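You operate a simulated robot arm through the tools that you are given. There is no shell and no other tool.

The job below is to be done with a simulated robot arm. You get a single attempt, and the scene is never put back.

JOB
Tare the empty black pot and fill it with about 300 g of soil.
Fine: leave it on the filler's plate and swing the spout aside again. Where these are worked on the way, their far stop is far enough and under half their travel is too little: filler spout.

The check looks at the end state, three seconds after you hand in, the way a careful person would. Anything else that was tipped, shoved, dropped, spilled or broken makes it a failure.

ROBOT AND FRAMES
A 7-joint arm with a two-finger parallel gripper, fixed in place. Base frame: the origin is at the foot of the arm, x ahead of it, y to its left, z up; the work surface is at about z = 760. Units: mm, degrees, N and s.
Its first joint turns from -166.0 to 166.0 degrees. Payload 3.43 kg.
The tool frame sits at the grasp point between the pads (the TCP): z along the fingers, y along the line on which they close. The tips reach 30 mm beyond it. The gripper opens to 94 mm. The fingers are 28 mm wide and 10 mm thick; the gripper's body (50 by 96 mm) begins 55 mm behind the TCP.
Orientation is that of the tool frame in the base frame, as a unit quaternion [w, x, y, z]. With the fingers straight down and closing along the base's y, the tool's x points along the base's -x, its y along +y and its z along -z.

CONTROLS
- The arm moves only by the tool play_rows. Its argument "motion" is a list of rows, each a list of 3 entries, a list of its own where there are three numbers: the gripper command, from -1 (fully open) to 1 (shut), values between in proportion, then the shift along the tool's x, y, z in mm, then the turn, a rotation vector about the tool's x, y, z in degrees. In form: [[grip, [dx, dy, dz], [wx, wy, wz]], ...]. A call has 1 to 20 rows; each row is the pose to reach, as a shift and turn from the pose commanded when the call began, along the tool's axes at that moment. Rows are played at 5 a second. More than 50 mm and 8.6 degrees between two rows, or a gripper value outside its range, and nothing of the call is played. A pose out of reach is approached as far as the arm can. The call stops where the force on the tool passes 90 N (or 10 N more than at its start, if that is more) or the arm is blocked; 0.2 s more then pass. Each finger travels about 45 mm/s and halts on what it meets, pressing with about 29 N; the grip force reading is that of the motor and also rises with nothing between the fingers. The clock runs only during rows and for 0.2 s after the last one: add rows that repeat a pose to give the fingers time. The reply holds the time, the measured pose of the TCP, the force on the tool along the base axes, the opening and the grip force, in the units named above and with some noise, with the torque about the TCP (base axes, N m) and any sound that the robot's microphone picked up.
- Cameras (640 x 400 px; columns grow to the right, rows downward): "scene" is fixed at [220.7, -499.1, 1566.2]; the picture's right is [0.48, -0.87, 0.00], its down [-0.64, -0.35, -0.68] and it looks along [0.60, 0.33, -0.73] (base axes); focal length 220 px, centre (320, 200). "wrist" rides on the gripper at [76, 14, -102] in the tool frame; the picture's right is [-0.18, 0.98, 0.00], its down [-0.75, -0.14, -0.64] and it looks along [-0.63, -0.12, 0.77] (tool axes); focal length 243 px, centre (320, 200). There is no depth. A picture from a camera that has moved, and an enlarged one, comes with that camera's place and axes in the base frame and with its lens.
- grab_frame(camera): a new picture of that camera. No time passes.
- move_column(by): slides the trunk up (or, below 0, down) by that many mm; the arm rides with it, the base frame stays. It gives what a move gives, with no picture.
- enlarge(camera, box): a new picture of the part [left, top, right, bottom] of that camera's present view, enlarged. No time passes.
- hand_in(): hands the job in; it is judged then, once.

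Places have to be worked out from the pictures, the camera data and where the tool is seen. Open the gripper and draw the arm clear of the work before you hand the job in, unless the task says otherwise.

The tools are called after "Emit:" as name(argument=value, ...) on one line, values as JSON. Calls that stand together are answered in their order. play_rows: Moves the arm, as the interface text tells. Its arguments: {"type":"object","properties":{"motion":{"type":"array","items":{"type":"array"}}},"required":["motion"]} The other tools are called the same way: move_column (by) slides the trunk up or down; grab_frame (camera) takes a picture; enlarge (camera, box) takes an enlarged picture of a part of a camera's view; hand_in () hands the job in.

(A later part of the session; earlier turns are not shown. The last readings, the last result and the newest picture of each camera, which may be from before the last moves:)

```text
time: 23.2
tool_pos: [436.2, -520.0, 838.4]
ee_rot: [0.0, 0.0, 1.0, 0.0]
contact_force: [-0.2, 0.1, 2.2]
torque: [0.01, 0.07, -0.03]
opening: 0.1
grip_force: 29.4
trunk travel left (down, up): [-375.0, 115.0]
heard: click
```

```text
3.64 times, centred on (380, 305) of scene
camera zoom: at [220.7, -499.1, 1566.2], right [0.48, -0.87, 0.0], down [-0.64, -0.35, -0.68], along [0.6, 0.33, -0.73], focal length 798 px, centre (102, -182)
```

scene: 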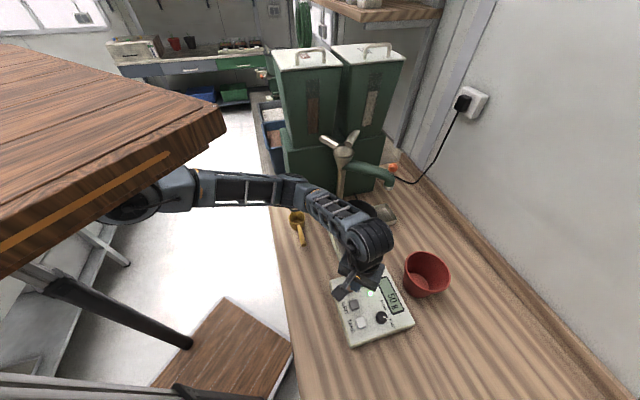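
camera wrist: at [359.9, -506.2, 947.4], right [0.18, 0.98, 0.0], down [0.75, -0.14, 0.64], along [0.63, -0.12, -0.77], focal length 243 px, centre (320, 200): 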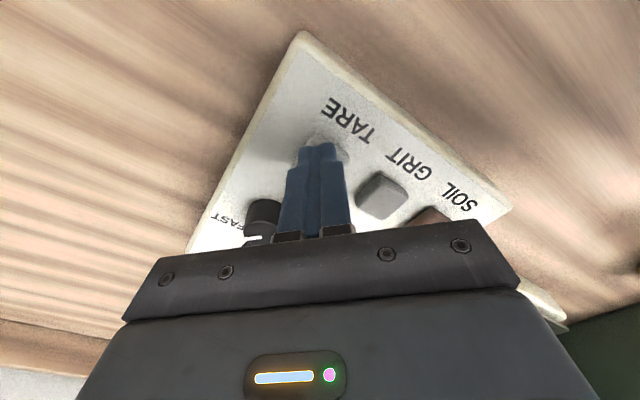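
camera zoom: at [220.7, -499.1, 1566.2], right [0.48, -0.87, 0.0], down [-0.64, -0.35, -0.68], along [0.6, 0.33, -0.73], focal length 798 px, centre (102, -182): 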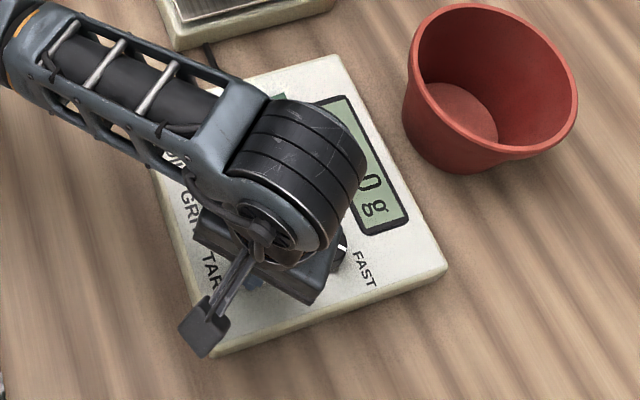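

A click was heard at tip height ~809. I raise off the button and read the display.

Emit:
play_rows(motion=[[1, [0, 0, -5], [0, 0, 0]], [1, [0, 0, -40], [0, 0, 0]], [1, [0, 0, -85], [0, 0, 0]], [1, [0, 40, -130], [0, 0, 0]], [1, [0, 80, -165], [0, 0, 0]], [1, [0, 80, -165], [0, 0, 0]]])

Emit:
grab_frame(camera="scene")

Emit:
enlarge(camera="scene", box=[370, 265, 420, 330])

Emit:
grab_frame(camera="wrist")

```text
refused: row 4 steps farther than a row can; nothing moved
```

```text
taken
```

scene: 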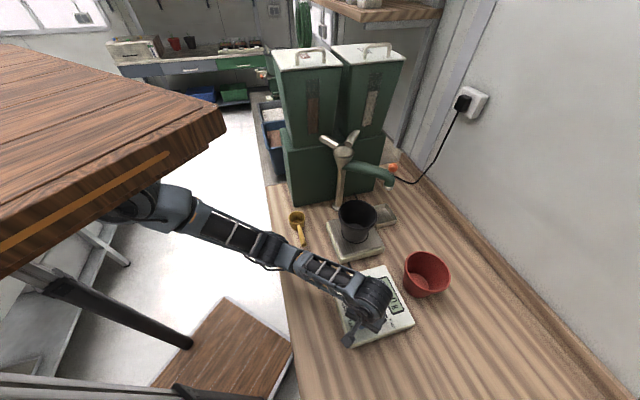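

```text
6.15 times, centred on (395, 298) of scene
camera zoom: at [220.7, -499.1, 1566.2], right [0.48, -0.87, 0.0], down [-0.64, -0.35, -0.68], along [0.6, 0.33, -0.73], focal length 1350 px, centre (-142, -400)
```

zoom: 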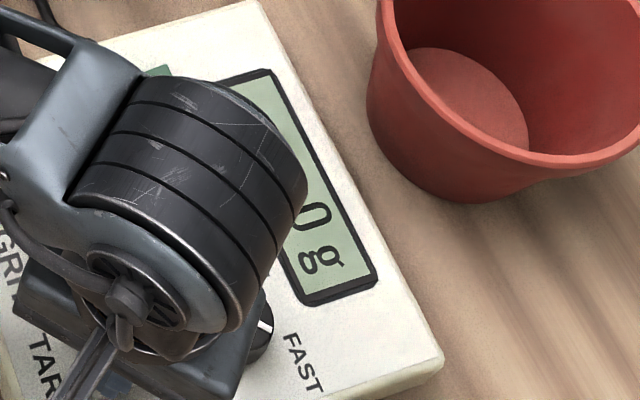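

```text
taken
camera wrist: at [360.2, -506.3, 941.5], right [0.18, 0.98, 0.0], down [0.75, -0.14, 0.64], along [0.63, -0.12, -0.77], focal length 243 px, centre (320, 200)
```

wrist: 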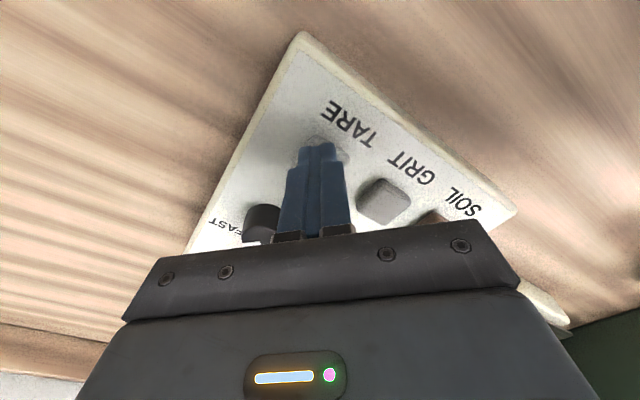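

The step was too long, so I retry the retreat with smaller steps.

Emit:
play_rows(motion=[[1, [0, 0, -5], [0, 0, 0]], [1, [0, 0, -35], [0, 0, 0]], [1, [0, 0, -70], [0, 0, 0]], [1, [0, 20, -105], [0, 0, 0]], [1, [0, 45, -135], [0, 0, 0]], [1, [0, 80, -165], [0, 0, 0]], [1, [0, 80, -165], [0, 0, 0]]])

Emit:
enlarge(camera="scene", box=[330, 250, 440, 350])

Emit:
grab_frame(camera="wrist")

```text
time: 24.8
tool_pos: [436.0, -440.2, 1001.2]
ee_rot: [0.0, 0.001, 1.0, 0.001]
contact_force: [-0.5, 0.3, 0.7]
torque: [-0.01, -0.02, 0.0]
opening: 0.0
grip_force: 29.7
trunk travel left (down, up): [-375.0, 115.0]
```

```text
4.00 times, centred on (385, 300) of scene
camera zoom: at [220.7, -499.1, 1566.2], right [0.48, -0.87, 0.0], down [-0.64, -0.35, -0.68], along [0.6, 0.33, -0.73], focal length 878 px, centre (60, -200)
```

zoom: 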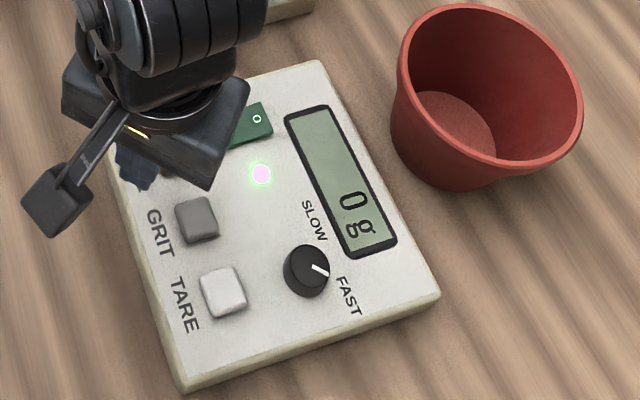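

```text
taken
camera wrist: at [359.6, -427.4, 1104.6], right [0.18, 0.98, 0.0], down [0.75, -0.14, 0.64], along [0.63, -0.12, -0.77], focal length 243 px, centre (320, 200)
```

wrist: 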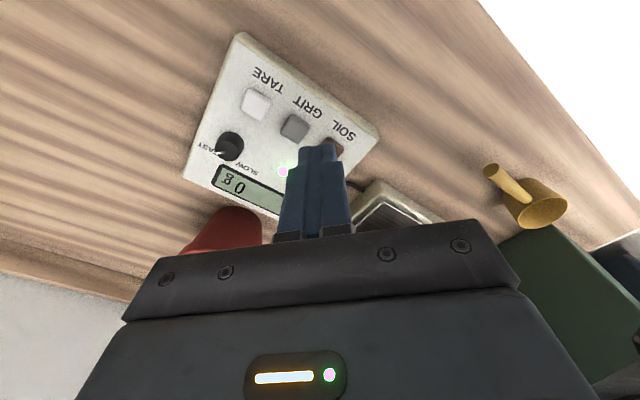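

Scale is tared: 0 g with the pot on. Next is the spout; I raise and tilt the tool forward (35°) to get a camera view of the orange knob.

Emit:
play_rows(motion=[[0.5, [0, 0, -30], [0, 0, 0]], [0, [-20, 0, -60], [0, -4, 0]], [-0.3, [-55, 0, -85], [0, -10, 0]], [-0.3, [-90, 0, -105], [0, -16, 0]], [-0.3, [-130, 0, -125], [0, -22, 0]], [-0.3, [-170, 0, -145], [0, -28, 0]], [-0.3, [-210, 0, -163], [0, -32, 0]], [-0.3, [-243, 0, -177], [0, -35, 0]], [-0.3, [-243, 0, -177], [0, -35, 0]]])

Emit:
grab_frame(camera="wrist")

Emit:
grab_frame(camera="scene")

```text
time: 26.8
tool_pos: [679.4, -443.8, 1179.8]
ee_rot: [0.302, 0.0, 0.953, 0.0]
contact_force: [-0.2, -0.3, -0.6]
torque: [0.02, 0.01, -0.02]
opening: 61.1
grip_force: 0.0
trunk travel left (down, up): [-375.0, 115.0]
```

```text
taken
camera wrist: at [558.4, -429.1, 1221.8], right [0.15, 0.98, 0.11], down [0.25, -0.14, 0.96], along [0.96, -0.12, -0.27], focal length 243 px, centre (320, 200)
```

wrist: 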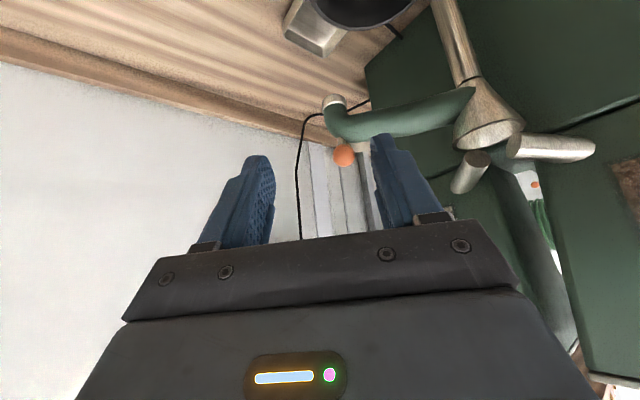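

```text
taken
```

scene: 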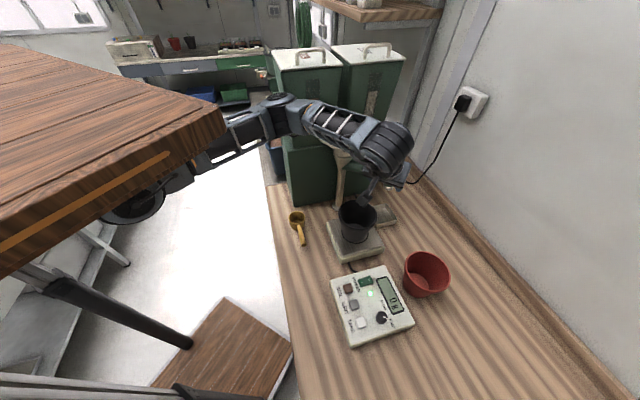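

The knob triangulates to about (873,-428,1074), outlet ~(870,-433,990), pole ~(875,-237). I level the tool again, then yaw it so the fingers can straddle the knob along its swing direction.

Emit:
play_rows(motion=[[-0.3, [-9, 2, 3], [0, 6, 0]], [-0.3, [-19, 4, 6], [0, 13, 0]], [-0.3, [-30, 6, 9], [0, 20, 0]], [-0.3, [-41, 8, 12], [0, 27, 0]], [-0.3, [-52, 10, 15], [0, 32, 0]], [-0.3, [-60.6, 12, 18], [0, 35, 0]], [-0.3, [-60.6, 12, 18], [0, 35, 0]]])

Emit:
play_rows(motion=[[-0.3, [-6, 0, 0], [0, 0, -7]], [-0.3, [-12, 0, 0], [0, 0, -14]], [-0.3, [-18, 0, 0], [0, 0, -21]], [-0.3, [-24, 0, 0], [0, 0, -28]], [-0.3, [-30, 0, 0], [0, 0, -35]], [-0.3, [-36, 0, 0], [0, 0, -42]], [-0.3, [-42, 0, 0], [0, 0, -49]], [-0.3, [-50, 0, 0], [0, 0, -55]], [-0.3, [-50, 0, 0], [0, 0, -60]], [-0.3, [-50, 0, 0], [0, 0, -60]]])

Emit:
grab_frame(camera="wrist")

Emit:
grab_frame(camera="scene")

```text
time: 28.4
tool_pos: [741.0, -429.5, 1200.4]
ee_rot: [-0.001, -0.001, 1.0, -0.001]
contact_force: [-1.1, 0.3, 0.3]
torque: [0.0, 0.02, -0.02]
opening: 61.0
grip_force: 0.1
trunk travel left (down, up): [-375.0, 115.0]
```

```text
time: 30.6
tool_pos: [790.5, -426.9, 1199.7]
ee_rot: [0.0, -0.501, 0.866, 0.0]
contact_force: [-0.2, 0.6, -0.5]
torque: [0.04, -0.01, 0.03]
opening: 61.4
grip_force: 0.0
trunk travel left (down, up): [-375.0, 115.0]
```

```text
taken
camera wrist: at [739.5, -487.5, 1303.5], right [-0.76, 0.65, 0.0], down [0.5, 0.58, 0.64], along [0.42, 0.49, -0.77], focal length 243 px, centre (320, 200)
```

wrist: 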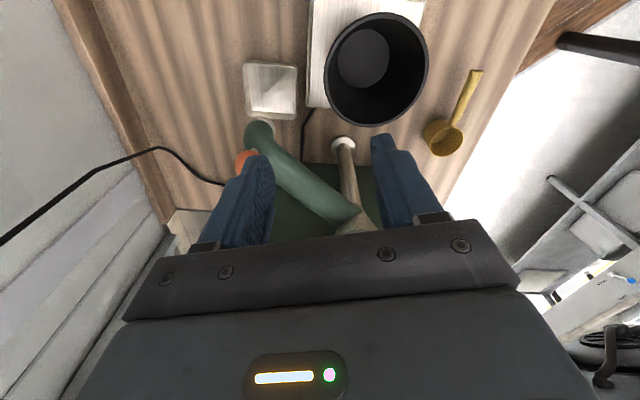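

```text
taken
```

scene: 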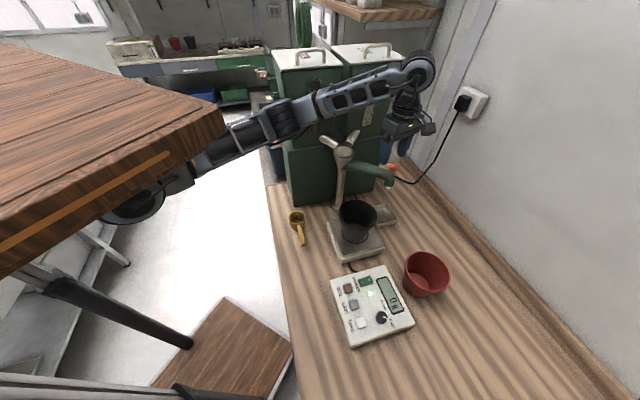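

The pose is reached and the pot sits at about (731,-378). I move above the knob at z=1140 with a wide opening to measure it between the fingers.

Emit:
play_rows(motion=[[-0.5, [-10, -18, 5], [0, 0, 0]], [-0.7, [-20, -36, 15], [0, 0, 0]], [-0.7, [-30, -54, 30], [0, 0, 0]], [-0.7, [-38.3, -70.3, 45], [0, 0, 0]], [-0.7, [-38.3, -70.3, 60], [0, 0, 0]], [-0.7, [-38.3, -70.3, 60], [0, 0, 0]]])

Emit:
grab_frame(camera="wrist")

Emit:
enlarge(camera="scene", box=[310, 60, 460, 220])

```text
time: 32.0
tool_pos: [870.7, -430.2, 1139.0]
ee_rot: [0.001, -0.5, 0.866, 0.0]
contact_force: [0.1, -0.3, -0.7]
torque: [0.01, 0.02, 0.0]
opening: 79.8
grip_force: 0.1
trunk travel left (down, up): [-375.0, 115.0]
```

```text
taken
camera wrist: at [819.3, -489.3, 1243.0], right [-0.76, 0.65, 0.0], down [0.5, 0.58, 0.64], along [0.42, 0.49, -0.77], focal length 243 px, centre (320, 200)
```

wrist: 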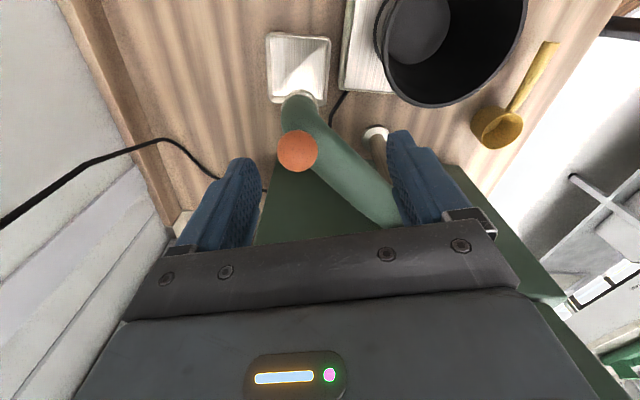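

```text
2.50 times, centred on (385, 140) of scene
camera zoom: at [220.7, -499.1, 1566.2], right [0.48, -0.87, 0.0], down [-0.64, -0.35, -0.68], along [0.6, 0.33, -0.73], focal length 549 px, centre (158, 350)
```

zoom: 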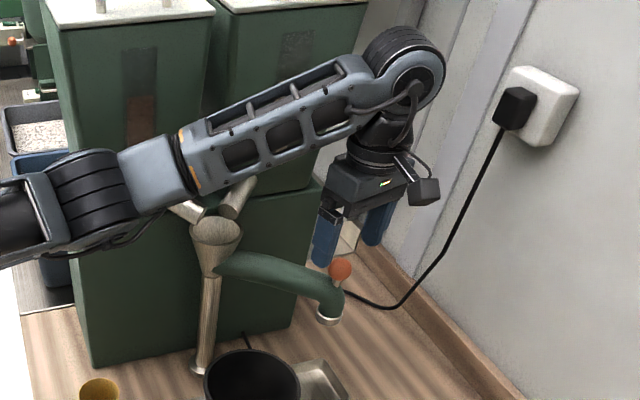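

The ball refines to (894,-428,1066), radius 15. I centre above it at z≈1120 and check alignment before descending.

Emit:
play_rows(motion=[[-0.4, [-7, -10, 5], [0, 0, 0]], [-0.1, [-13.7, -19.8, 20], [0, 0, 0]], [-0.05, [-13.7, -19.8, 20], [0, 0, 0]], [-0.05, [-13.7, -19.8, 20], [0, 0, 0]]])

Emit:
grab_frame(camera="wrist")

Emit:
enlarge(camera="scene", box=[350, 110, 430, 210])

```text
time: 33.0
tool_pos: [893.1, -428.7, 1120.0]
ee_rot: [0.0, -0.5, 0.866, 0.0]
contact_force: [-0.7, 0.6, 0.4]
torque: [0.0, -0.03, 0.01]
opening: 49.4
grip_force: 0.1
trunk travel left (down, up): [-375.0, 115.0]
```

```text
taken
camera wrist: at [842.1, -487.9, 1223.8], right [-0.76, 0.65, 0.0], down [0.5, 0.58, 0.64], along [0.42, 0.49, -0.77], focal length 243 px, centre (320, 200)
```

wrist: 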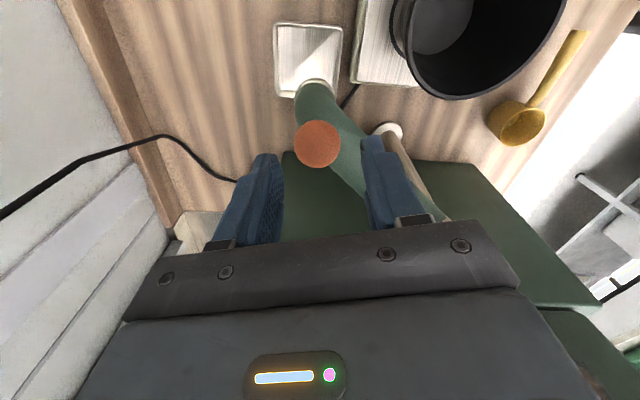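

```text
4.00 times, centred on (390, 160) of scene
camera zoom: at [220.7, -499.1, 1566.2], right [0.48, -0.87, 0.0], down [-0.64, -0.35, -0.68], along [0.6, 0.33, -0.73], focal length 878 px, centre (40, 360)
```

zoom: 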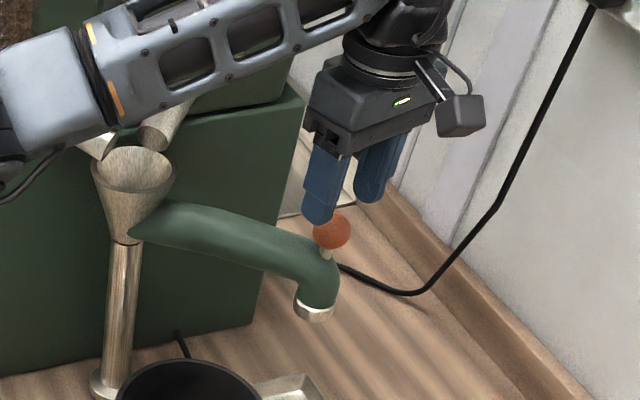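

Ball is centred under the TCP (318,145 vs expected 320,142). I descend 38 mm to straddle it and then narrow the fingers to a loose cage.

Emit:
play_rows(motion=[[-0.05, [0, 0, 15], [0, 0, 0]], [-0.05, [0, 0, 30], [0, 0, 0]], [-0.05, [0, 0, 38], [0, 0, 0]], [0.1, [0, 0, 38], [0, 0, 0]], [0.25, [0, 0, 38], [0, 0, 0]], [0.25, [0, 0, 38], [0, 0, 0]]])

Emit:
grab_frame(camera="wrist")

Emit:
enlarge(camera="scene", box=[350, 110, 430, 210])

```text
time: 34.4
tool_pos: [893.2, -428.6, 1080.8]
ee_rot: [0.0, -0.5, 0.866, 0.0]
contact_force: [-0.1, -0.1, 0.4]
torque: [0.01, -0.02, -0.02]
opening: 35.8
grip_force: 0.1
trunk travel left (down, up): [-375.0, 115.0]
```

```text
taken
camera wrist: at [842.1, -487.3, 1184.9], right [-0.76, 0.65, 0.0], down [0.5, 0.58, 0.64], along [0.42, 0.49, -0.77], focal length 243 px, centre (320, 200)
```

wrist: 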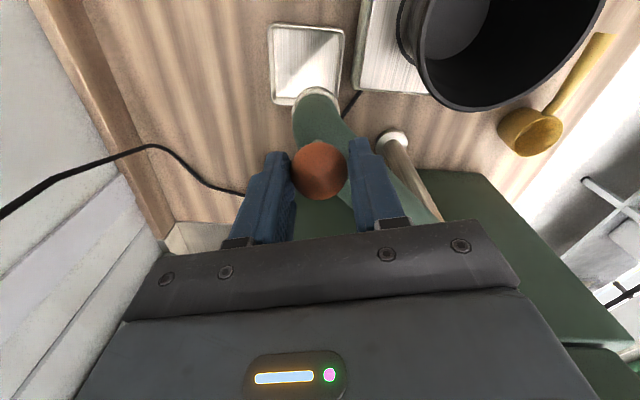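

```text
4.00 times, centred on (390, 160) of scene
camera zoom: at [220.7, -499.1, 1566.2], right [0.48, -0.87, 0.0], down [-0.64, -0.35, -0.68], along [0.6, 0.33, -0.73], focal length 878 px, centre (40, 360)
```

zoom: 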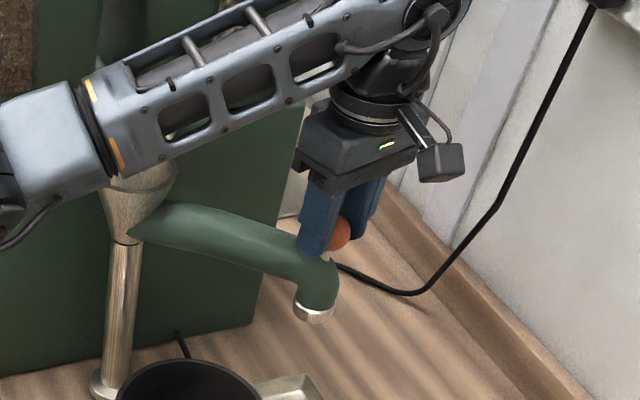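

Ball is caged between the fingers. I drag it along the first half of its arc (about the pole at (874,-245)) and check.

Emit:
play_rows(motion=[[0.25, [4.6, 7, 0], [0, 0, 0]], [0.25, [9.2, 14, 0], [0, 0, 0]], [0.25, [13.2, 21.4, 0], [0, 0, 0]], [0.25, [17.1, 28.7, 0], [0, 0, 0]], [0.25, [20.5, 36.4, 0], [0, 0, 0]], [0.25, [23.8, 44.1, 0], [0, 0, 0]], [0.25, [26.4, 52, 0], [0, 0, 0]], [0.25, [28.9, 60, 0], [0, 0, 0]], [0.25, [30.7, 68.2, 0], [0, 0, 0]], [0.25, [32.5, 76.4, 0], [0, 0, 0]], [0.25, [32.5, 76.4, 0], [0, 0, 0]]])

Emit:
grab_frame(camera="wrist")

Emit:
enlarge(camera="scene", box=[310, 90, 430, 250])

```text
time: 36.8
tool_pos: [811.3, -418.5, 1080.7]
ee_rot: [0.0, -0.5, 0.866, 0.0]
contact_force: [0.1, 0.1, 0.5]
torque: [0.01, -0.02, 0.0]
opening: 35.2
grip_force: 0.0
trunk travel left (down, up): [-375.0, 115.0]
```

```text
taken
camera wrist: at [760.4, -477.5, 1184.9], right [-0.76, 0.65, 0.0], down [0.5, 0.58, 0.64], along [0.42, 0.49, -0.77], focal length 243 px, centre (320, 200)
```

wrist: 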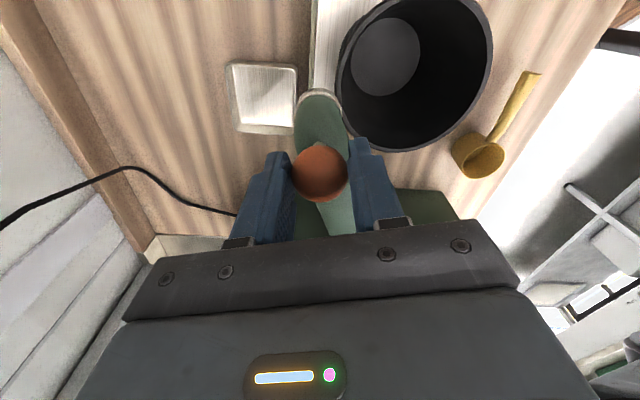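

```text
2.50 times, centred on (370, 170) of scene
camera zoom: at [220.7, -499.1, 1566.2], right [0.48, -0.87, 0.0], down [-0.64, -0.35, -0.68], along [0.6, 0.33, -0.73], focal length 549 px, centre (195, 275)
```

zoom: 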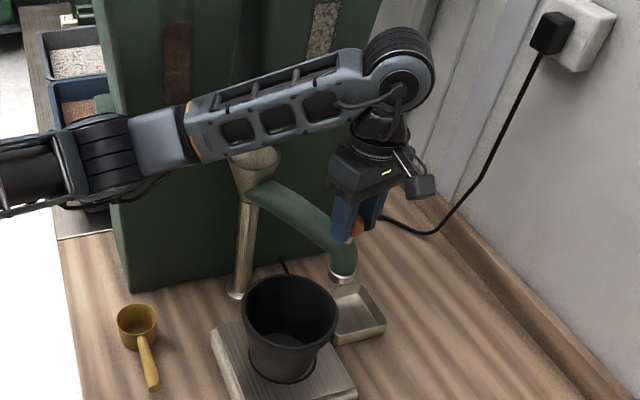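

Spout follows smoothly with no force. I continue along the arc to bring the outlet over the pot.

Emit:
play_rows(motion=[[0.25, [1.2, 8.3, 0], [0, 0, 0]], [0.25, [2.2, 16.6, 0], [0, 0, 0]], [0.25, [2.6, 25, 0], [0, 0, 0]], [0.25, [2.9, 33.3, 0], [0, 0, 0]], [0.25, [2.5, 41.7, 0], [0, 0, 0]], [0.25, [2, 50, 0], [0, 0, 0]], [0.25, [0.9, 58.3, 0], [0, 0, 0]], [0.25, [-0.3, 66.6, 0], [0, 0, 0]], [0.25, [-2.2, 74.8, 0], [0, 0, 0]], [0.25, [-4.2, 82.9, 0], [0, 0, 0]], [0.25, [-4.2, 82.9, 0], [0, 0, 0]]])

Emit:
grab_frame(camera="wrist")

Emit:
enlarge(camera="scene", box=[310, 90, 430, 250])

```text
time: 39.2
tool_pos: [741.9, -370.8, 1082.6]
ee_rot: [0.0, -0.499, 0.866, 0.001]
contact_force: [4.7, -4.7, -0.2]
torque: [-0.13, -0.06, -0.03]
opening: 38.6
grip_force: 3.0
trunk travel left (down, up): [-375.0, 115.0]
```

```text
taken
camera wrist: at [691.6, -431.2, 1186.0], right [-0.76, 0.65, 0.0], down [0.5, 0.58, 0.64], along [0.42, 0.49, -0.77], focal length 243 px, centre (320, 200)
```

wrist: 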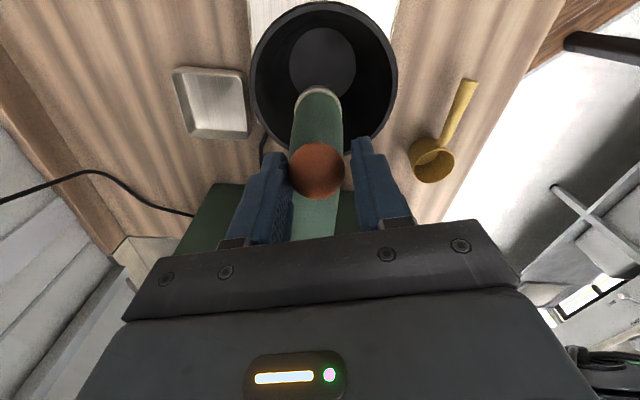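

```text
2.50 times, centred on (370, 170) of scene
camera zoom: at [220.7, -499.1, 1566.2], right [0.48, -0.87, 0.0], down [-0.64, -0.35, -0.68], along [0.6, 0.33, -0.73], focal length 549 px, centre (195, 275)
```

zoom: 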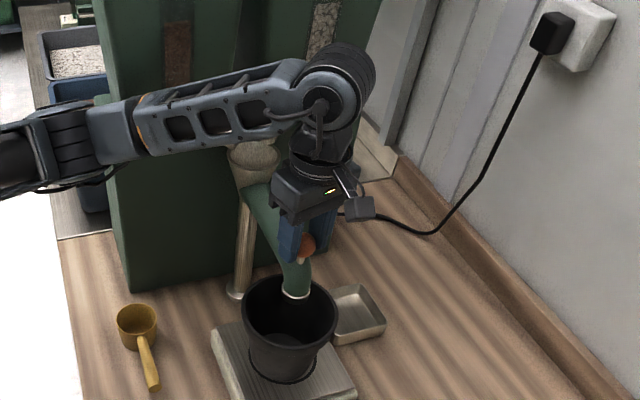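

The spout hit its stop (≈6 N back), outlet over the pot. I back off 3 mm, open, and lift off the knob.

Emit:
play_rows(motion=[[0.2, [0, -3, 0], [0, 0, 0]], [0, [0, -3, 0], [0, 0, 0]], [-0.1, [0, -3, 0], [0, 0, 0]], [-0.1, [0, -3, -20], [0, 0, 0]], [-0.1, [0, -3, -45], [0, 0, 0]], [-0.1, [0, -3, -70], [0, 0, 0]], [-0.1, [0, -3, -70], [0, 0, 0]]])

Emit:
grab_frame(camera="wrist")

Emit:
enlarge(camera="scene", box=[310, 90, 430, 250])

```text
time: 40.8
tool_pos: [746.3, -375.8, 1152.5]
ee_rot: [0.0, -0.5, 0.866, 0.001]
contact_force: [0.3, 0.0, 0.6]
torque: [-0.02, 0.02, -0.03]
opening: 51.7
grip_force: 0.1
trunk travel left (down, up): [-375.0, 115.0]
```

```text
taken
camera wrist: at [694.5, -434.6, 1256.5], right [-0.76, 0.65, 0.0], down [0.5, 0.58, 0.64], along [0.42, 0.49, -0.77], focal length 243 px, centre (320, 200)
```

wrist: 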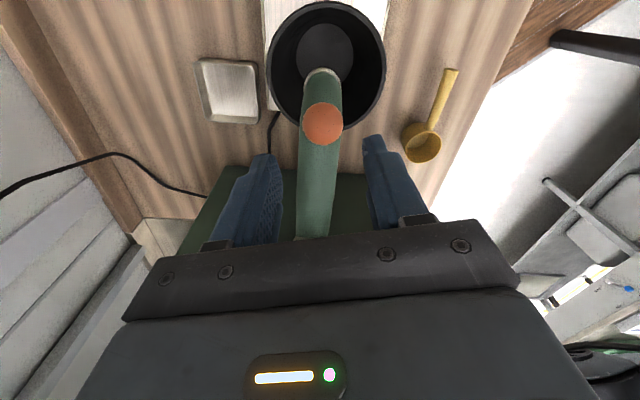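

```text
2.50 times, centred on (370, 170) of scene
camera zoom: at [220.7, -499.1, 1566.2], right [0.48, -0.87, 0.0], down [-0.64, -0.35, -0.68], along [0.6, 0.33, -0.73], focal length 549 px, centre (195, 275)
```

zoom: 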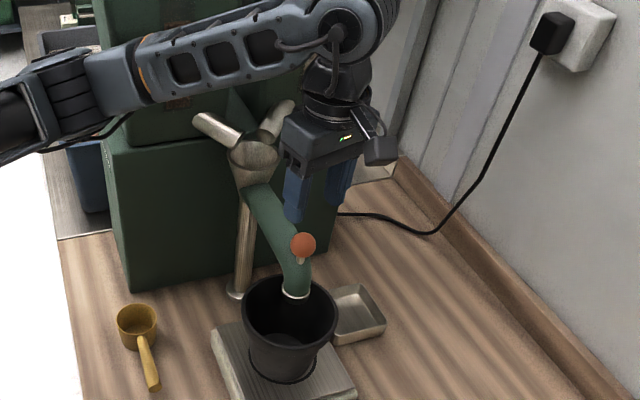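

Outlet is right above the pot's centre. I move to the panel, closing the fingers and undoing the yaw, toward above the SOIL button (517,-444).

Emit:
play_rows(motion=[[-0.1, [18, 17, 0], [0, 0, 6.7]], [0.2, [36, 34, 5], [0, 0, 13.4]], [0.5, [54, 51, 15], [0, 0, 20.1]], [1, [72, 68, 25], [0, 0, 26.8]], [1, [90, 85, 38], [0, 0, 33.5]], [1, [109, 102, 52], [0, 0, 40.2]], [1, [127, 119, 65], [0, 0, 47]], [1, [145, 136, 78], [0, 0, 53.5]], [1, [163.3, 152.8, 92], [0, 0, 60]], [1, [163.3, 152.8, 92], [0, 0, 60]]])

Emit:
grab_frame(camera="wrist")

Emit:
grab_frame(camera="scene")

```text
time: 43.0
tool_pos: [530.5, -442.0, 1060.1]
ee_rot: [0.0, 0.001, 1.0, 0.0]
contact_force: [-0.6, 0.3, -0.7]
torque: [0.04, 0.0, -0.01]
opening: 0.1
grip_force: 28.9
trunk travel left (down, up): [-375.0, 115.0]
```

```text
taken
camera wrist: at [454.5, -427.9, 1164.1], right [0.19, 0.98, 0.0], down [0.75, -0.14, 0.64], along [0.63, -0.12, -0.77], focal length 243 px, centre (320, 200)
```

wrist: 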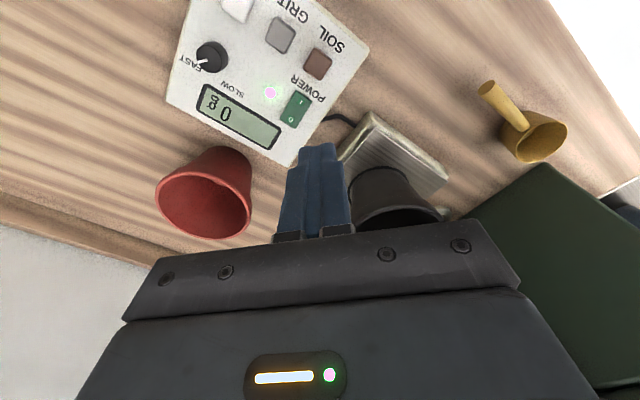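

```text
taken
```

scene: 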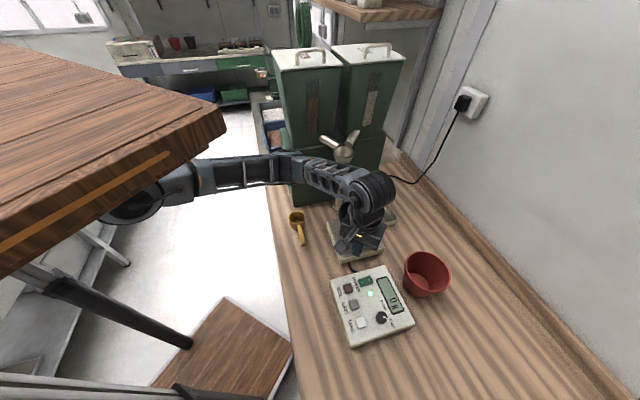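

SOIL triangulates to (518.5,-444,810). I lower the closed fingertips to ~8 mm above it.

Emit:
play_rows(motion=[[1, [4, -1.5, 45], [0, 0, 0]], [1, [8, -3, 90], [0, 0, 0]], [1, [12, -4, 130], [0, 0, 0]], [1, [12, -4, 165], [0, 0, 0]], [1, [12, -4, 190], [0, 0, 0]], [1, [12, -4, 205], [0, 0, 0]], [1, [12, -4, 212], [0, 0, 0]], [1, [12, -4, 212], [0, 0, 0]]])

Emit:
grab_frame(camera="wrist")

Emit:
enlarge(camera="scene", box=[320, 180, 440, 340])

```text
time: 44.8
tool_pos: [517.0, -444.0, 848.7]
ee_rot: [-0.001, 0.0, 1.0, 0.0]
contact_force: [-0.1, 0.1, -0.2]
torque: [-0.02, 0.02, -0.03]
opening: 0.0
grip_force: 29.2
trunk travel left (down, up): [-375.0, 115.0]
```

```text
taken
camera wrist: at [441.8, -429.8, 951.8], right [0.18, 0.98, 0.0], down [0.75, -0.14, 0.64], along [0.63, -0.12, -0.77], focal length 243 px, centre (320, 200)
```

wrist: 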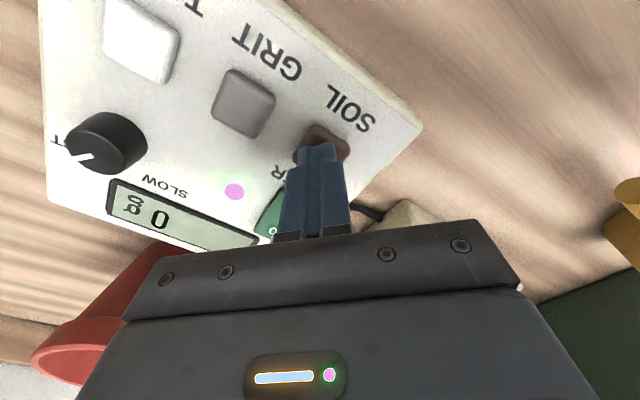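

```text
2.50 times, centred on (380, 260) of scene
camera zoom: at [220.7, -499.1, 1566.2], right [0.48, -0.87, 0.0], down [-0.64, -0.35, -0.68], along [0.6, 0.33, -0.73], focal length 549 px, centre (170, 50)
```

zoom: 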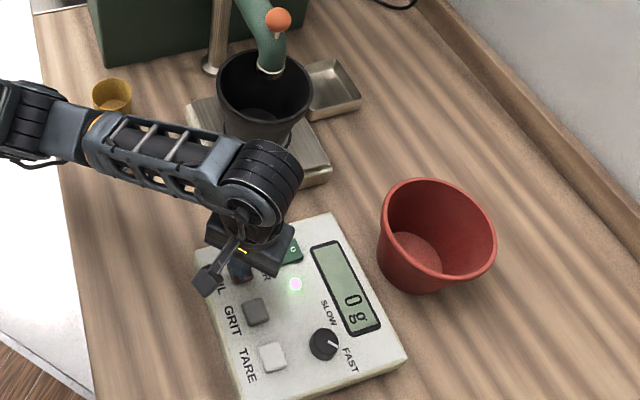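

Display and pot are both visible. I do a brief test pulse on SOIL: press 10 mm and release right away.

Emit:
play_rows(motion=[[1, [0, 0, 6], [0, 0, 0]], [1, [0, 0, 10], [0, 0, 0]], [1, [0, 0, 2], [0, 0, 0]]])

Emit:
enlarge(camera="scene", box=[320, 180, 440, 340])

```text
time: 45.6
tool_pos: [516.4, -444.1, 847.8]
ee_rot: [0.001, 0.0, 1.0, 0.001]
contact_force: [-0.5, 1.6, 0.6]
torque: [-0.02, -0.03, 0.02]
opening: 0.0
grip_force: 28.6
trunk travel left (down, up): [-375.0, 115.0]
heard: click
```

```text
2.50 times, centred on (380, 260) of scene
camera zoom: at [220.7, -499.1, 1566.2], right [0.48, -0.87, 0.0], down [-0.64, -0.35, -0.68], along [0.6, 0.33, -0.73], focal length 549 px, centre (170, 50)
```

zoom: 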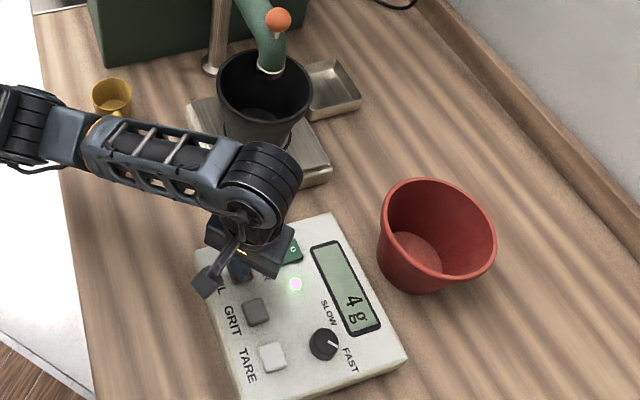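

A click was heard and 4 g is shown. I wait a moment without pressing to see whether it keeps running.

Emit:
play_rows(motion=[[1, [0, 0, 0], [0, 0, 0]], [1, [0, 0, 0], [0, 0, 0]]])

Emit:
enlarge(camera="scene", box=[320, 180, 440, 340])

```text
time: 46.2
tool_pos: [517.6, -444.2, 846.2]
ee_rot: [-0.001, 0.001, 1.0, 0.0]
contact_force: [-0.3, 0.3, 0.4]
torque: [-0.01, 0.0, -0.01]
opening: 0.0
grip_force: 29.1
trunk travel left (down, up): [-375.0, 115.0]
```

```text
2.50 times, centred on (380, 260) of scene
camera zoom: at [220.7, -499.1, 1566.2], right [0.48, -0.87, 0.0], down [-0.64, -0.35, -0.68], along [0.6, 0.33, -0.73], focal length 549 px, centre (170, 50)
```

zoom: 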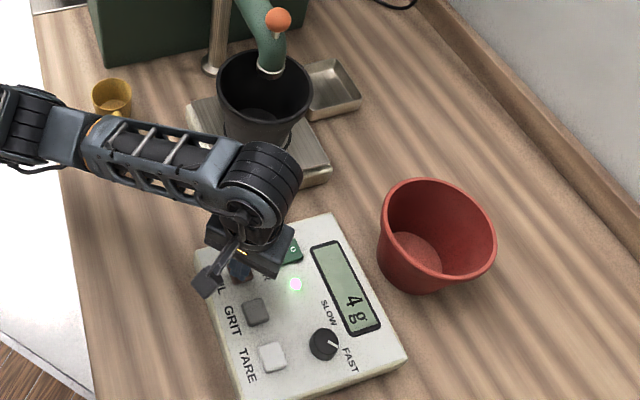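

It's hold-to-run (stays at 4 g). Now a measured hold of about 1 s to learn the rate.

Emit:
play_rows(motion=[[1, [0, 0, 8], [0, 0, 0]], [1, [0, 0, 8], [0, 0, 0]], [1, [0, 0, 8], [0, 0, 0]], [1, [0, 0, 8], [0, 0, 0]], [1, [0, 0, 8], [0, 0, 0]], [1, [0, 0, 0], [0, 0, 0]], [1, [0, 0, 0], [0, 0, 0]]])

Emit:
enlarge(camera="scene", box=[320, 180, 440, 340])

```text
time: 47.8
tool_pos: [517.5, -445.0, 847.0]
ee_rot: [0.0, 0.0, 1.0, 0.0]
contact_force: [0.6, 0.0, 0.2]
torque: [0.0, 0.0, -0.01]
opening: 0.1
grip_force: 28.8
trunk travel left (down, up): [-375.0, 115.0]
heard: click
```

```text
2.50 times, centred on (380, 260) of scene
camera zoom: at [220.7, -499.1, 1566.2], right [0.48, -0.87, 0.0], down [-0.64, -0.35, -0.68], along [0.6, 0.33, -0.73], focal length 549 px, centre (170, 50)
```

zoom: 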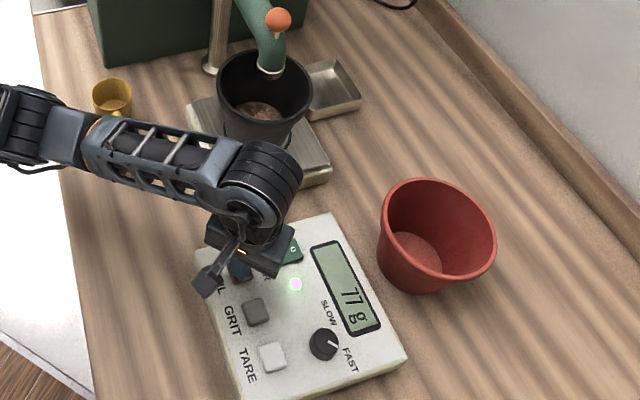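

77 g now, soil falls inside the pot; rate ≈80 g/s. I hold for 10 rows (~+155 g) and re-read.

Emit:
play_rows(motion=[[1, [0, 0, 8], [0, 0, 0]], [1, [0, 0, 8], [0, 0, 0]], [1, [0, 0, 8], [0, 0, 0]], [1, [0, 0, 8], [0, 0, 0]], [1, [0, 0, 8], [0, 0, 0]], [1, [0, 0, 8], [0, 0, 0]], [1, [0, 0, 8], [0, 0, 0]], [1, [0, 0, 8], [0, 0, 0]], [1, [0, 0, 8], [0, 0, 0]], [1, [0, 0, 8], [0, 0, 0]], [1, [0, 0, 0], [0, 0, 0]], [1, [0, 0, 0], [0, 0, 0]], [1, [0, 0, 0], [0, 0, 0]]])

Emit:
enlarge(camera="scene", box=[320, 180, 440, 340])

```text
time: 50.6
tool_pos: [518.7, -444.1, 847.1]
ee_rot: [0.001, 0.0, 1.0, 0.0]
contact_force: [-0.9, 0.2, 0.0]
torque: [0.02, -0.03, -0.02]
opening: 0.0
grip_force: 29.0
trunk travel left (down, up): [-375.0, 115.0]
heard: click
```

```text
2.50 times, centred on (380, 260) of scene
camera zoom: at [220.7, -499.1, 1566.2], right [0.48, -0.87, 0.0], down [-0.64, -0.35, -0.68], along [0.6, 0.33, -0.73], focal length 549 px, centre (170, 50)
```

zoom: 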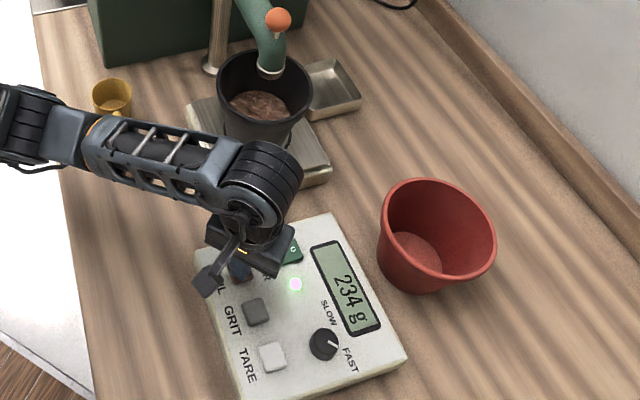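

234 g. About 16.8 g per row minus 11 g of travel, so 4 rows should give ≈290 g, then I top up with short pulses.

Emit:
play_rows(motion=[[1, [0, 0, 8], [0, 0, 0]], [1, [0, 0, 8], [0, 0, 0]], [1, [0, 0, 8], [0, 0, 0]], [1, [0, 0, 8], [0, 0, 0]], [1, [0, 0, 0], [0, 0, 0]], [1, [0, 0, 0], [0, 0, 0]], [1, [0, 0, 0], [0, 0, 0]]])

Emit:
enlarge(camera="scene", box=[320, 180, 440, 340])

```text
time: 52.2
tool_pos: [518.1, -442.6, 846.3]
ee_rot: [-0.001, 0.0, 1.0, -0.001]
contact_force: [-0.3, 0.6, -0.3]
torque: [0.01, 0.01, -0.02]
opening: 0.1
grip_force: 29.6
trunk travel left (down, up): [-375.0, 115.0]
heard: click
```

```text
2.50 times, centred on (380, 260) of scene
camera zoom: at [220.7, -499.1, 1566.2], right [0.48, -0.87, 0.0], down [-0.64, -0.35, -0.68], along [0.6, 0.33, -0.73], focal length 549 px, centre (170, 50)
```

zoom: 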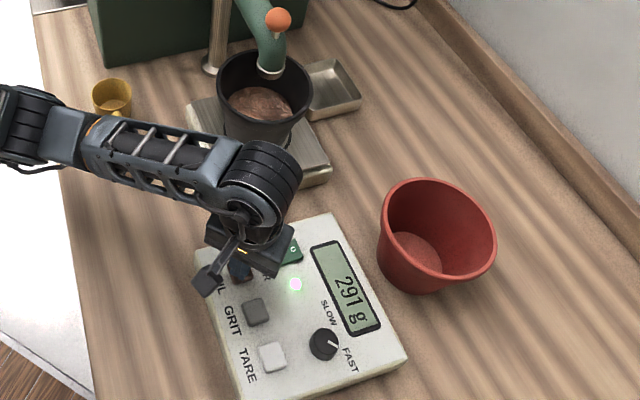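

291 g. One single-row pulse should add roughly 5 g.

Emit:
play_rows(motion=[[1, [0, 0, 8], [0, 0, 0]], [1, [0, 0, 0], [0, 0, 0]], [1, [0, 0, 0], [0, 0, 0]], [1, [0, 0, 0], [0, 0, 0]]])

Emit:
enlarge(camera="scene", box=[370, 265, 420, 330])

```text
time: 53.2
tool_pos: [518.9, -443.5, 844.7]
ee_rot: [0.0, -0.001, 1.0, 0.0]
contact_force: [-0.1, 0.0, -0.5]
torque: [0.04, -0.01, -0.05]
opening: 0.0
grip_force: 29.1
trunk travel left (down, up): [-375.0, 115.0]
heard: click
```

```text
6.15 times, centred on (395, 298) of scene
camera zoom: at [220.7, -499.1, 1566.2], right [0.48, -0.87, 0.0], down [-0.64, -0.35, -0.68], along [0.6, 0.33, -0.73], focal length 1350 px, centre (-142, -400)
```

zoom: 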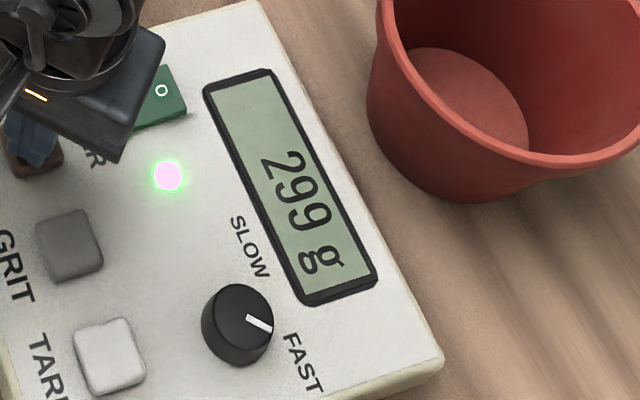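

299 g — good. I raise away from the button and return to above the knob with the yaw reapplied.

Emit:
play_rows(motion=[[1, [0, 0, -10], [0, 0, 0]], [1, [0, 0, -45], [0, 0, 0]], [1, [0, 0, -90], [0, 0, 0]], [1, [-4, 1, -135], [0, 0, 0]], [1, [-8, 3, -180], [0, 0, 0]], [1, [-12, 4, -214], [0, 0, 0]], [1, [-12, 4, -214], [0, 0, 0]]])

Emit:
play_rows(motion=[[1, [-20, 6, -25], [0, 0, -6.7]], [0.5, [-45, 13, -45], [0, 0, -13.4]], [0, [-70, 21, -65], [0, 0, -20]], [-0.3, [-96, 29, -80], [0, 0, -26.7]], [-0.3, [-122, 37, -92], [0, 0, -33.4]], [-0.3, [-148, 45, -92], [0, 0, -40]], [-0.3, [-174, 53, -92], [0, 0, -46.7]], [-0.1, [-196, 60, -92], [0, 0, -53.4]], [-0.1, [-214, 65, -92], [0, 0, -60]], [-0.1, [-214, 65, -92], [0, 0, -60]]])

Emit:
grab_frame(camera="wrist")

Emit:
grab_frame(camera="scene")

```text
time: 54.8
tool_pos: [530.3, -440.0, 1060.6]
ee_rot: [-0.001, 0.0, 1.0, 0.0]
contact_force: [0.1, 0.7, -0.5]
torque: [-0.01, 0.01, 0.0]
opening: 0.1
grip_force: 28.8
trunk travel left (down, up): [-375.0, 115.0]
```

```text
time: 57.0
tool_pos: [746.4, -374.2, 1151.4]
ee_rot: [0.0, -0.501, 0.866, 0.0]
contact_force: [0.5, 0.3, 0.7]
torque: [0.0, 0.0, -0.01]
opening: 51.4
grip_force: 0.0
trunk travel left (down, up): [-375.0, 115.0]
```

```text
taken
camera wrist: at [695.5, -434.3, 1254.5], right [-0.76, 0.65, 0.0], down [0.5, 0.58, 0.64], along [0.42, 0.49, -0.77], focal length 243 px, centre (320, 200)
```

wrist: 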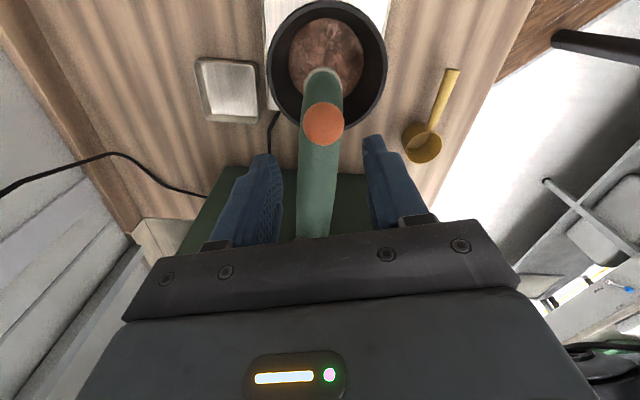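

```text
taken
```

scene: 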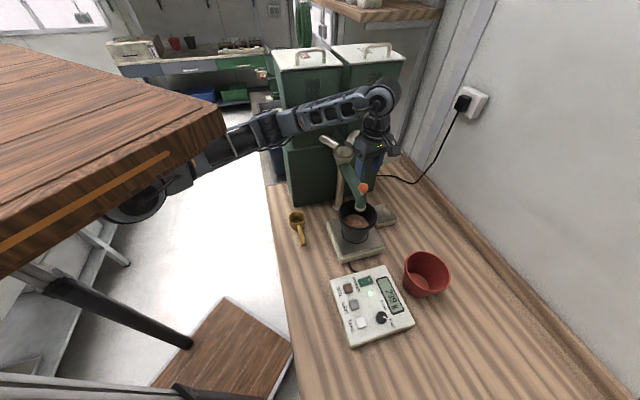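

Soil in the pot, ball under the gripper. I descend 70 mm around the knob and narrow to the loose cage.

Emit:
play_rows(motion=[[-0.1, [0, 0, 20], [0, 0, 0]], [-0.1, [0, 0, 40], [0, 0, 0]], [-0.1, [0, 0, 58], [0, 0, 0]], [-0.1, [0, 0, 70], [0, 0, 0]], [0.1, [0, 0, 70], [0, 0, 0]], [0.25, [0, 0, 70], [0, 0, 0]], [0.25, [0, 0, 70], [0, 0, 0]]])

Emit:
grab_frame(camera="wrist")

```text
time: 58.6
tool_pos: [745.2, -375.8, 1082.8]
ee_rot: [-0.001, -0.5, 0.866, 0.0]
contact_force: [-0.2, 1.2, 0.4]
torque: [0.03, 0.0, 0.01]
opening: 35.5
grip_force: 0.3
trunk travel left (down, up): [-375.0, 115.0]
```

```text
taken
camera wrist: at [694.4, -434.2, 1186.1], right [-0.76, 0.65, 0.0], down [0.5, 0.58, 0.64], along [0.42, 0.49, -0.77], focal length 243 px, centre (320, 200)
```

wrist: 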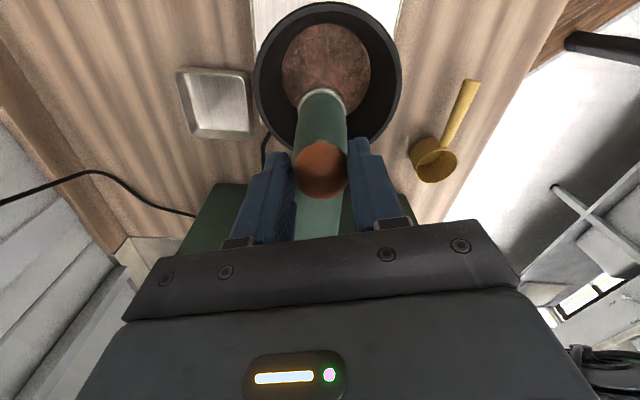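

Knob is caged. I swing the spout back along the same arc to its parked position.

Emit:
play_rows(motion=[[0.25, [2, -6.6, 0], [0, 0, 0]], [0.25, [3.9, -13.3, 0], [0, 0, 0]], [0.25, [5, -21.5, 0], [0, 0, 0]], [0.25, [6.2, -29.9, 0], [0, 0, 0]], [0.25, [6.7, -38.2, 0], [0, 0, 0]], [0.25, [7.1, -46.6, 0], [0, 0, 0]], [0.25, [6.8, -55, 0], [0, 0, 0]], [0.25, [6.4, -63.3, 0], [0, 0, 0]], [0.25, [5.3, -71.6, 0], [0, 0, 0]], [0.25, [4.2, -79.9, 0], [0, 0, 0]], [0.25, [2.4, -88.1, 0], [0, 0, 0]], [0.25, [0.5, -96.3, 0], [0, 0, 0]], [0.25, [-2, -104.2, 0], [0, 0, 0]], [0.25, [-4.6, -112.1, 0], [0, 0, 0]], [0.25, [-7.9, -119.9, 0], [0, 0, 0]], [0.25, [-11.2, -127.6, 0], [0, 0, 0]], [0.25, [-15.1, -135, 0], [0, 0, 0]], [0.25, [-19.1, -142.3, 0], [0, 0, 0]], [0.25, [-23.7, -149.3, 0], [0, 0, 0]], [0.25, [-28.3, -156.3, 0], [0, 0, 0]]])

Emit:
grab_frame(camera="wrist")

Emit:
enlarge(camera="scene", box=[310, 90, 430, 250])

```text
time: 62.8
tool_pos: [895.0, -429.2, 1082.1]
ee_rot: [-0.001, -0.5, 0.866, 0.001]
contact_force: [0.3, 0.1, -0.3]
torque: [0.01, -0.01, -0.01]
opening: 35.2
grip_force: 0.1
trunk travel left (down, up): [-375.0, 115.0]
```

```text
taken
camera wrist: at [843.5, -487.3, 1185.0], right [-0.76, 0.65, 0.0], down [0.5, 0.58, 0.64], along [0.42, 0.49, -0.77], focal length 243 px, centre (320, 200)
```

wrist: 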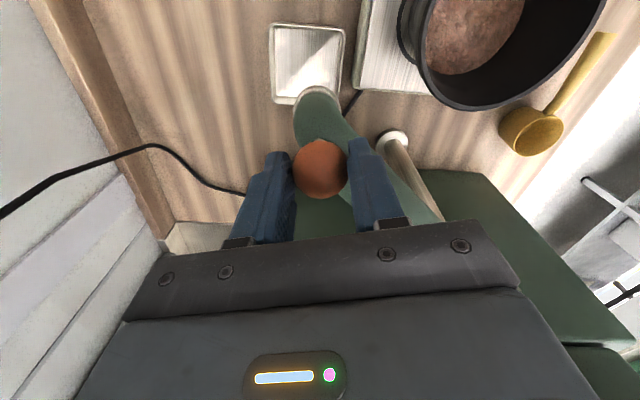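

```text
2.50 times, centred on (370, 170) of scene
camera zoom: at [220.7, -499.1, 1566.2], right [0.48, -0.87, 0.0], down [-0.64, -0.35, -0.68], along [0.6, 0.33, -0.73], focal length 549 px, centre (195, 275)
```

zoom: 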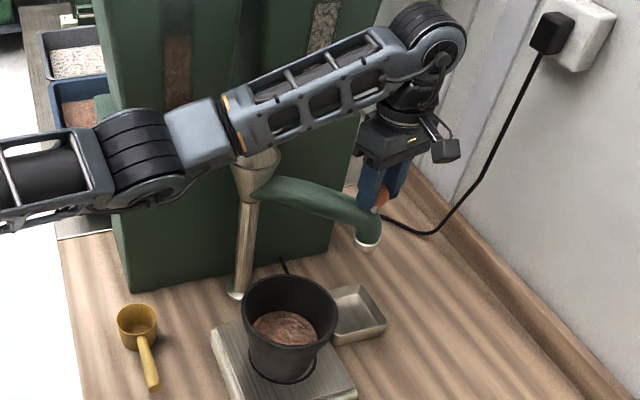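

The spout is back at its original parked place. I nudge ~6 mm further to make sure it is fully aside, then return, open and lift off.

Emit:
play_rows(motion=[[0.25, [-2.3, -3, 0], [0, 0, 0]], [0.25, [-4.7, -6.1, 0], [0, 0, 0]], [0.25, [-4.7, -6.1, 0], [0, 0, 0]]])

Emit:
grab_frame(camera="wrist")

```text
time: 63.6
tool_pos: [900.5, -427.5, 1080.6]
ee_rot: [0.0, -0.499, 0.867, 0.001]
contact_force: [-11.0, 0.6, 0.6]
torque: [0.03, 0.19, 0.06]
opening: 41.0
grip_force: 4.9
trunk travel left (down, up): [-375.0, 115.0]
```

```text
taken
camera wrist: at [850.1, -486.7, 1185.0], right [-0.76, 0.65, 0.0], down [0.5, 0.58, 0.64], along [0.42, 0.49, -0.77], focal length 243 px, centre (320, 200)
```

wrist: 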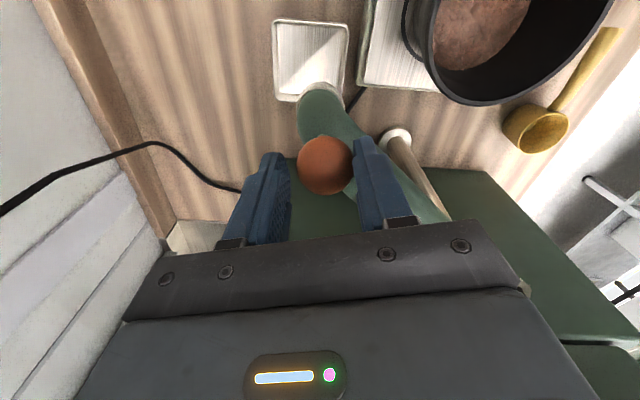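

The stop was felt (11 N back), so the spout is fully aside. I back off, open and rise clear of the knob.

Emit:
play_rows(motion=[[0.2, [3.5, 4.6, 0], [0, 0, 0]], [0, [3.5, 4.6, 0], [0, 0, 0]], [-0.1, [3.5, 4.6, 0], [0, 0, 0]], [-0.1, [3.5, 4.6, -20], [0, 0, 0]], [-0.1, [3.5, 4.6, -45], [0, 0, 0]], [-0.1, [3.5, 4.6, -75], [0, 0, 0]], [-0.1, [3.5, 4.6, -75], [0, 0, 0]]])

Emit:
grab_frame(camera="wrist")

```text
time: 65.2
tool_pos: [895.4, -428.3, 1157.4]
ee_rot: [0.0, -0.5, 0.866, -0.001]
contact_force: [0.4, 0.1, 0.0]
torque: [0.0, -0.01, 0.02]
opening: 51.8
grip_force: 0.0
trunk travel left (down, up): [-375.0, 115.0]
```

```text
taken
camera wrist: at [844.3, -487.3, 1261.0], right [-0.76, 0.65, 0.0], down [0.5, 0.58, 0.64], along [0.42, 0.49, -0.77], focal length 243 px, centre (320, 200)
```

wrist: 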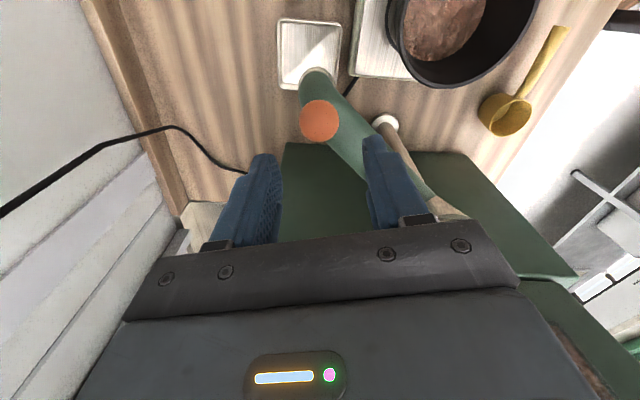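

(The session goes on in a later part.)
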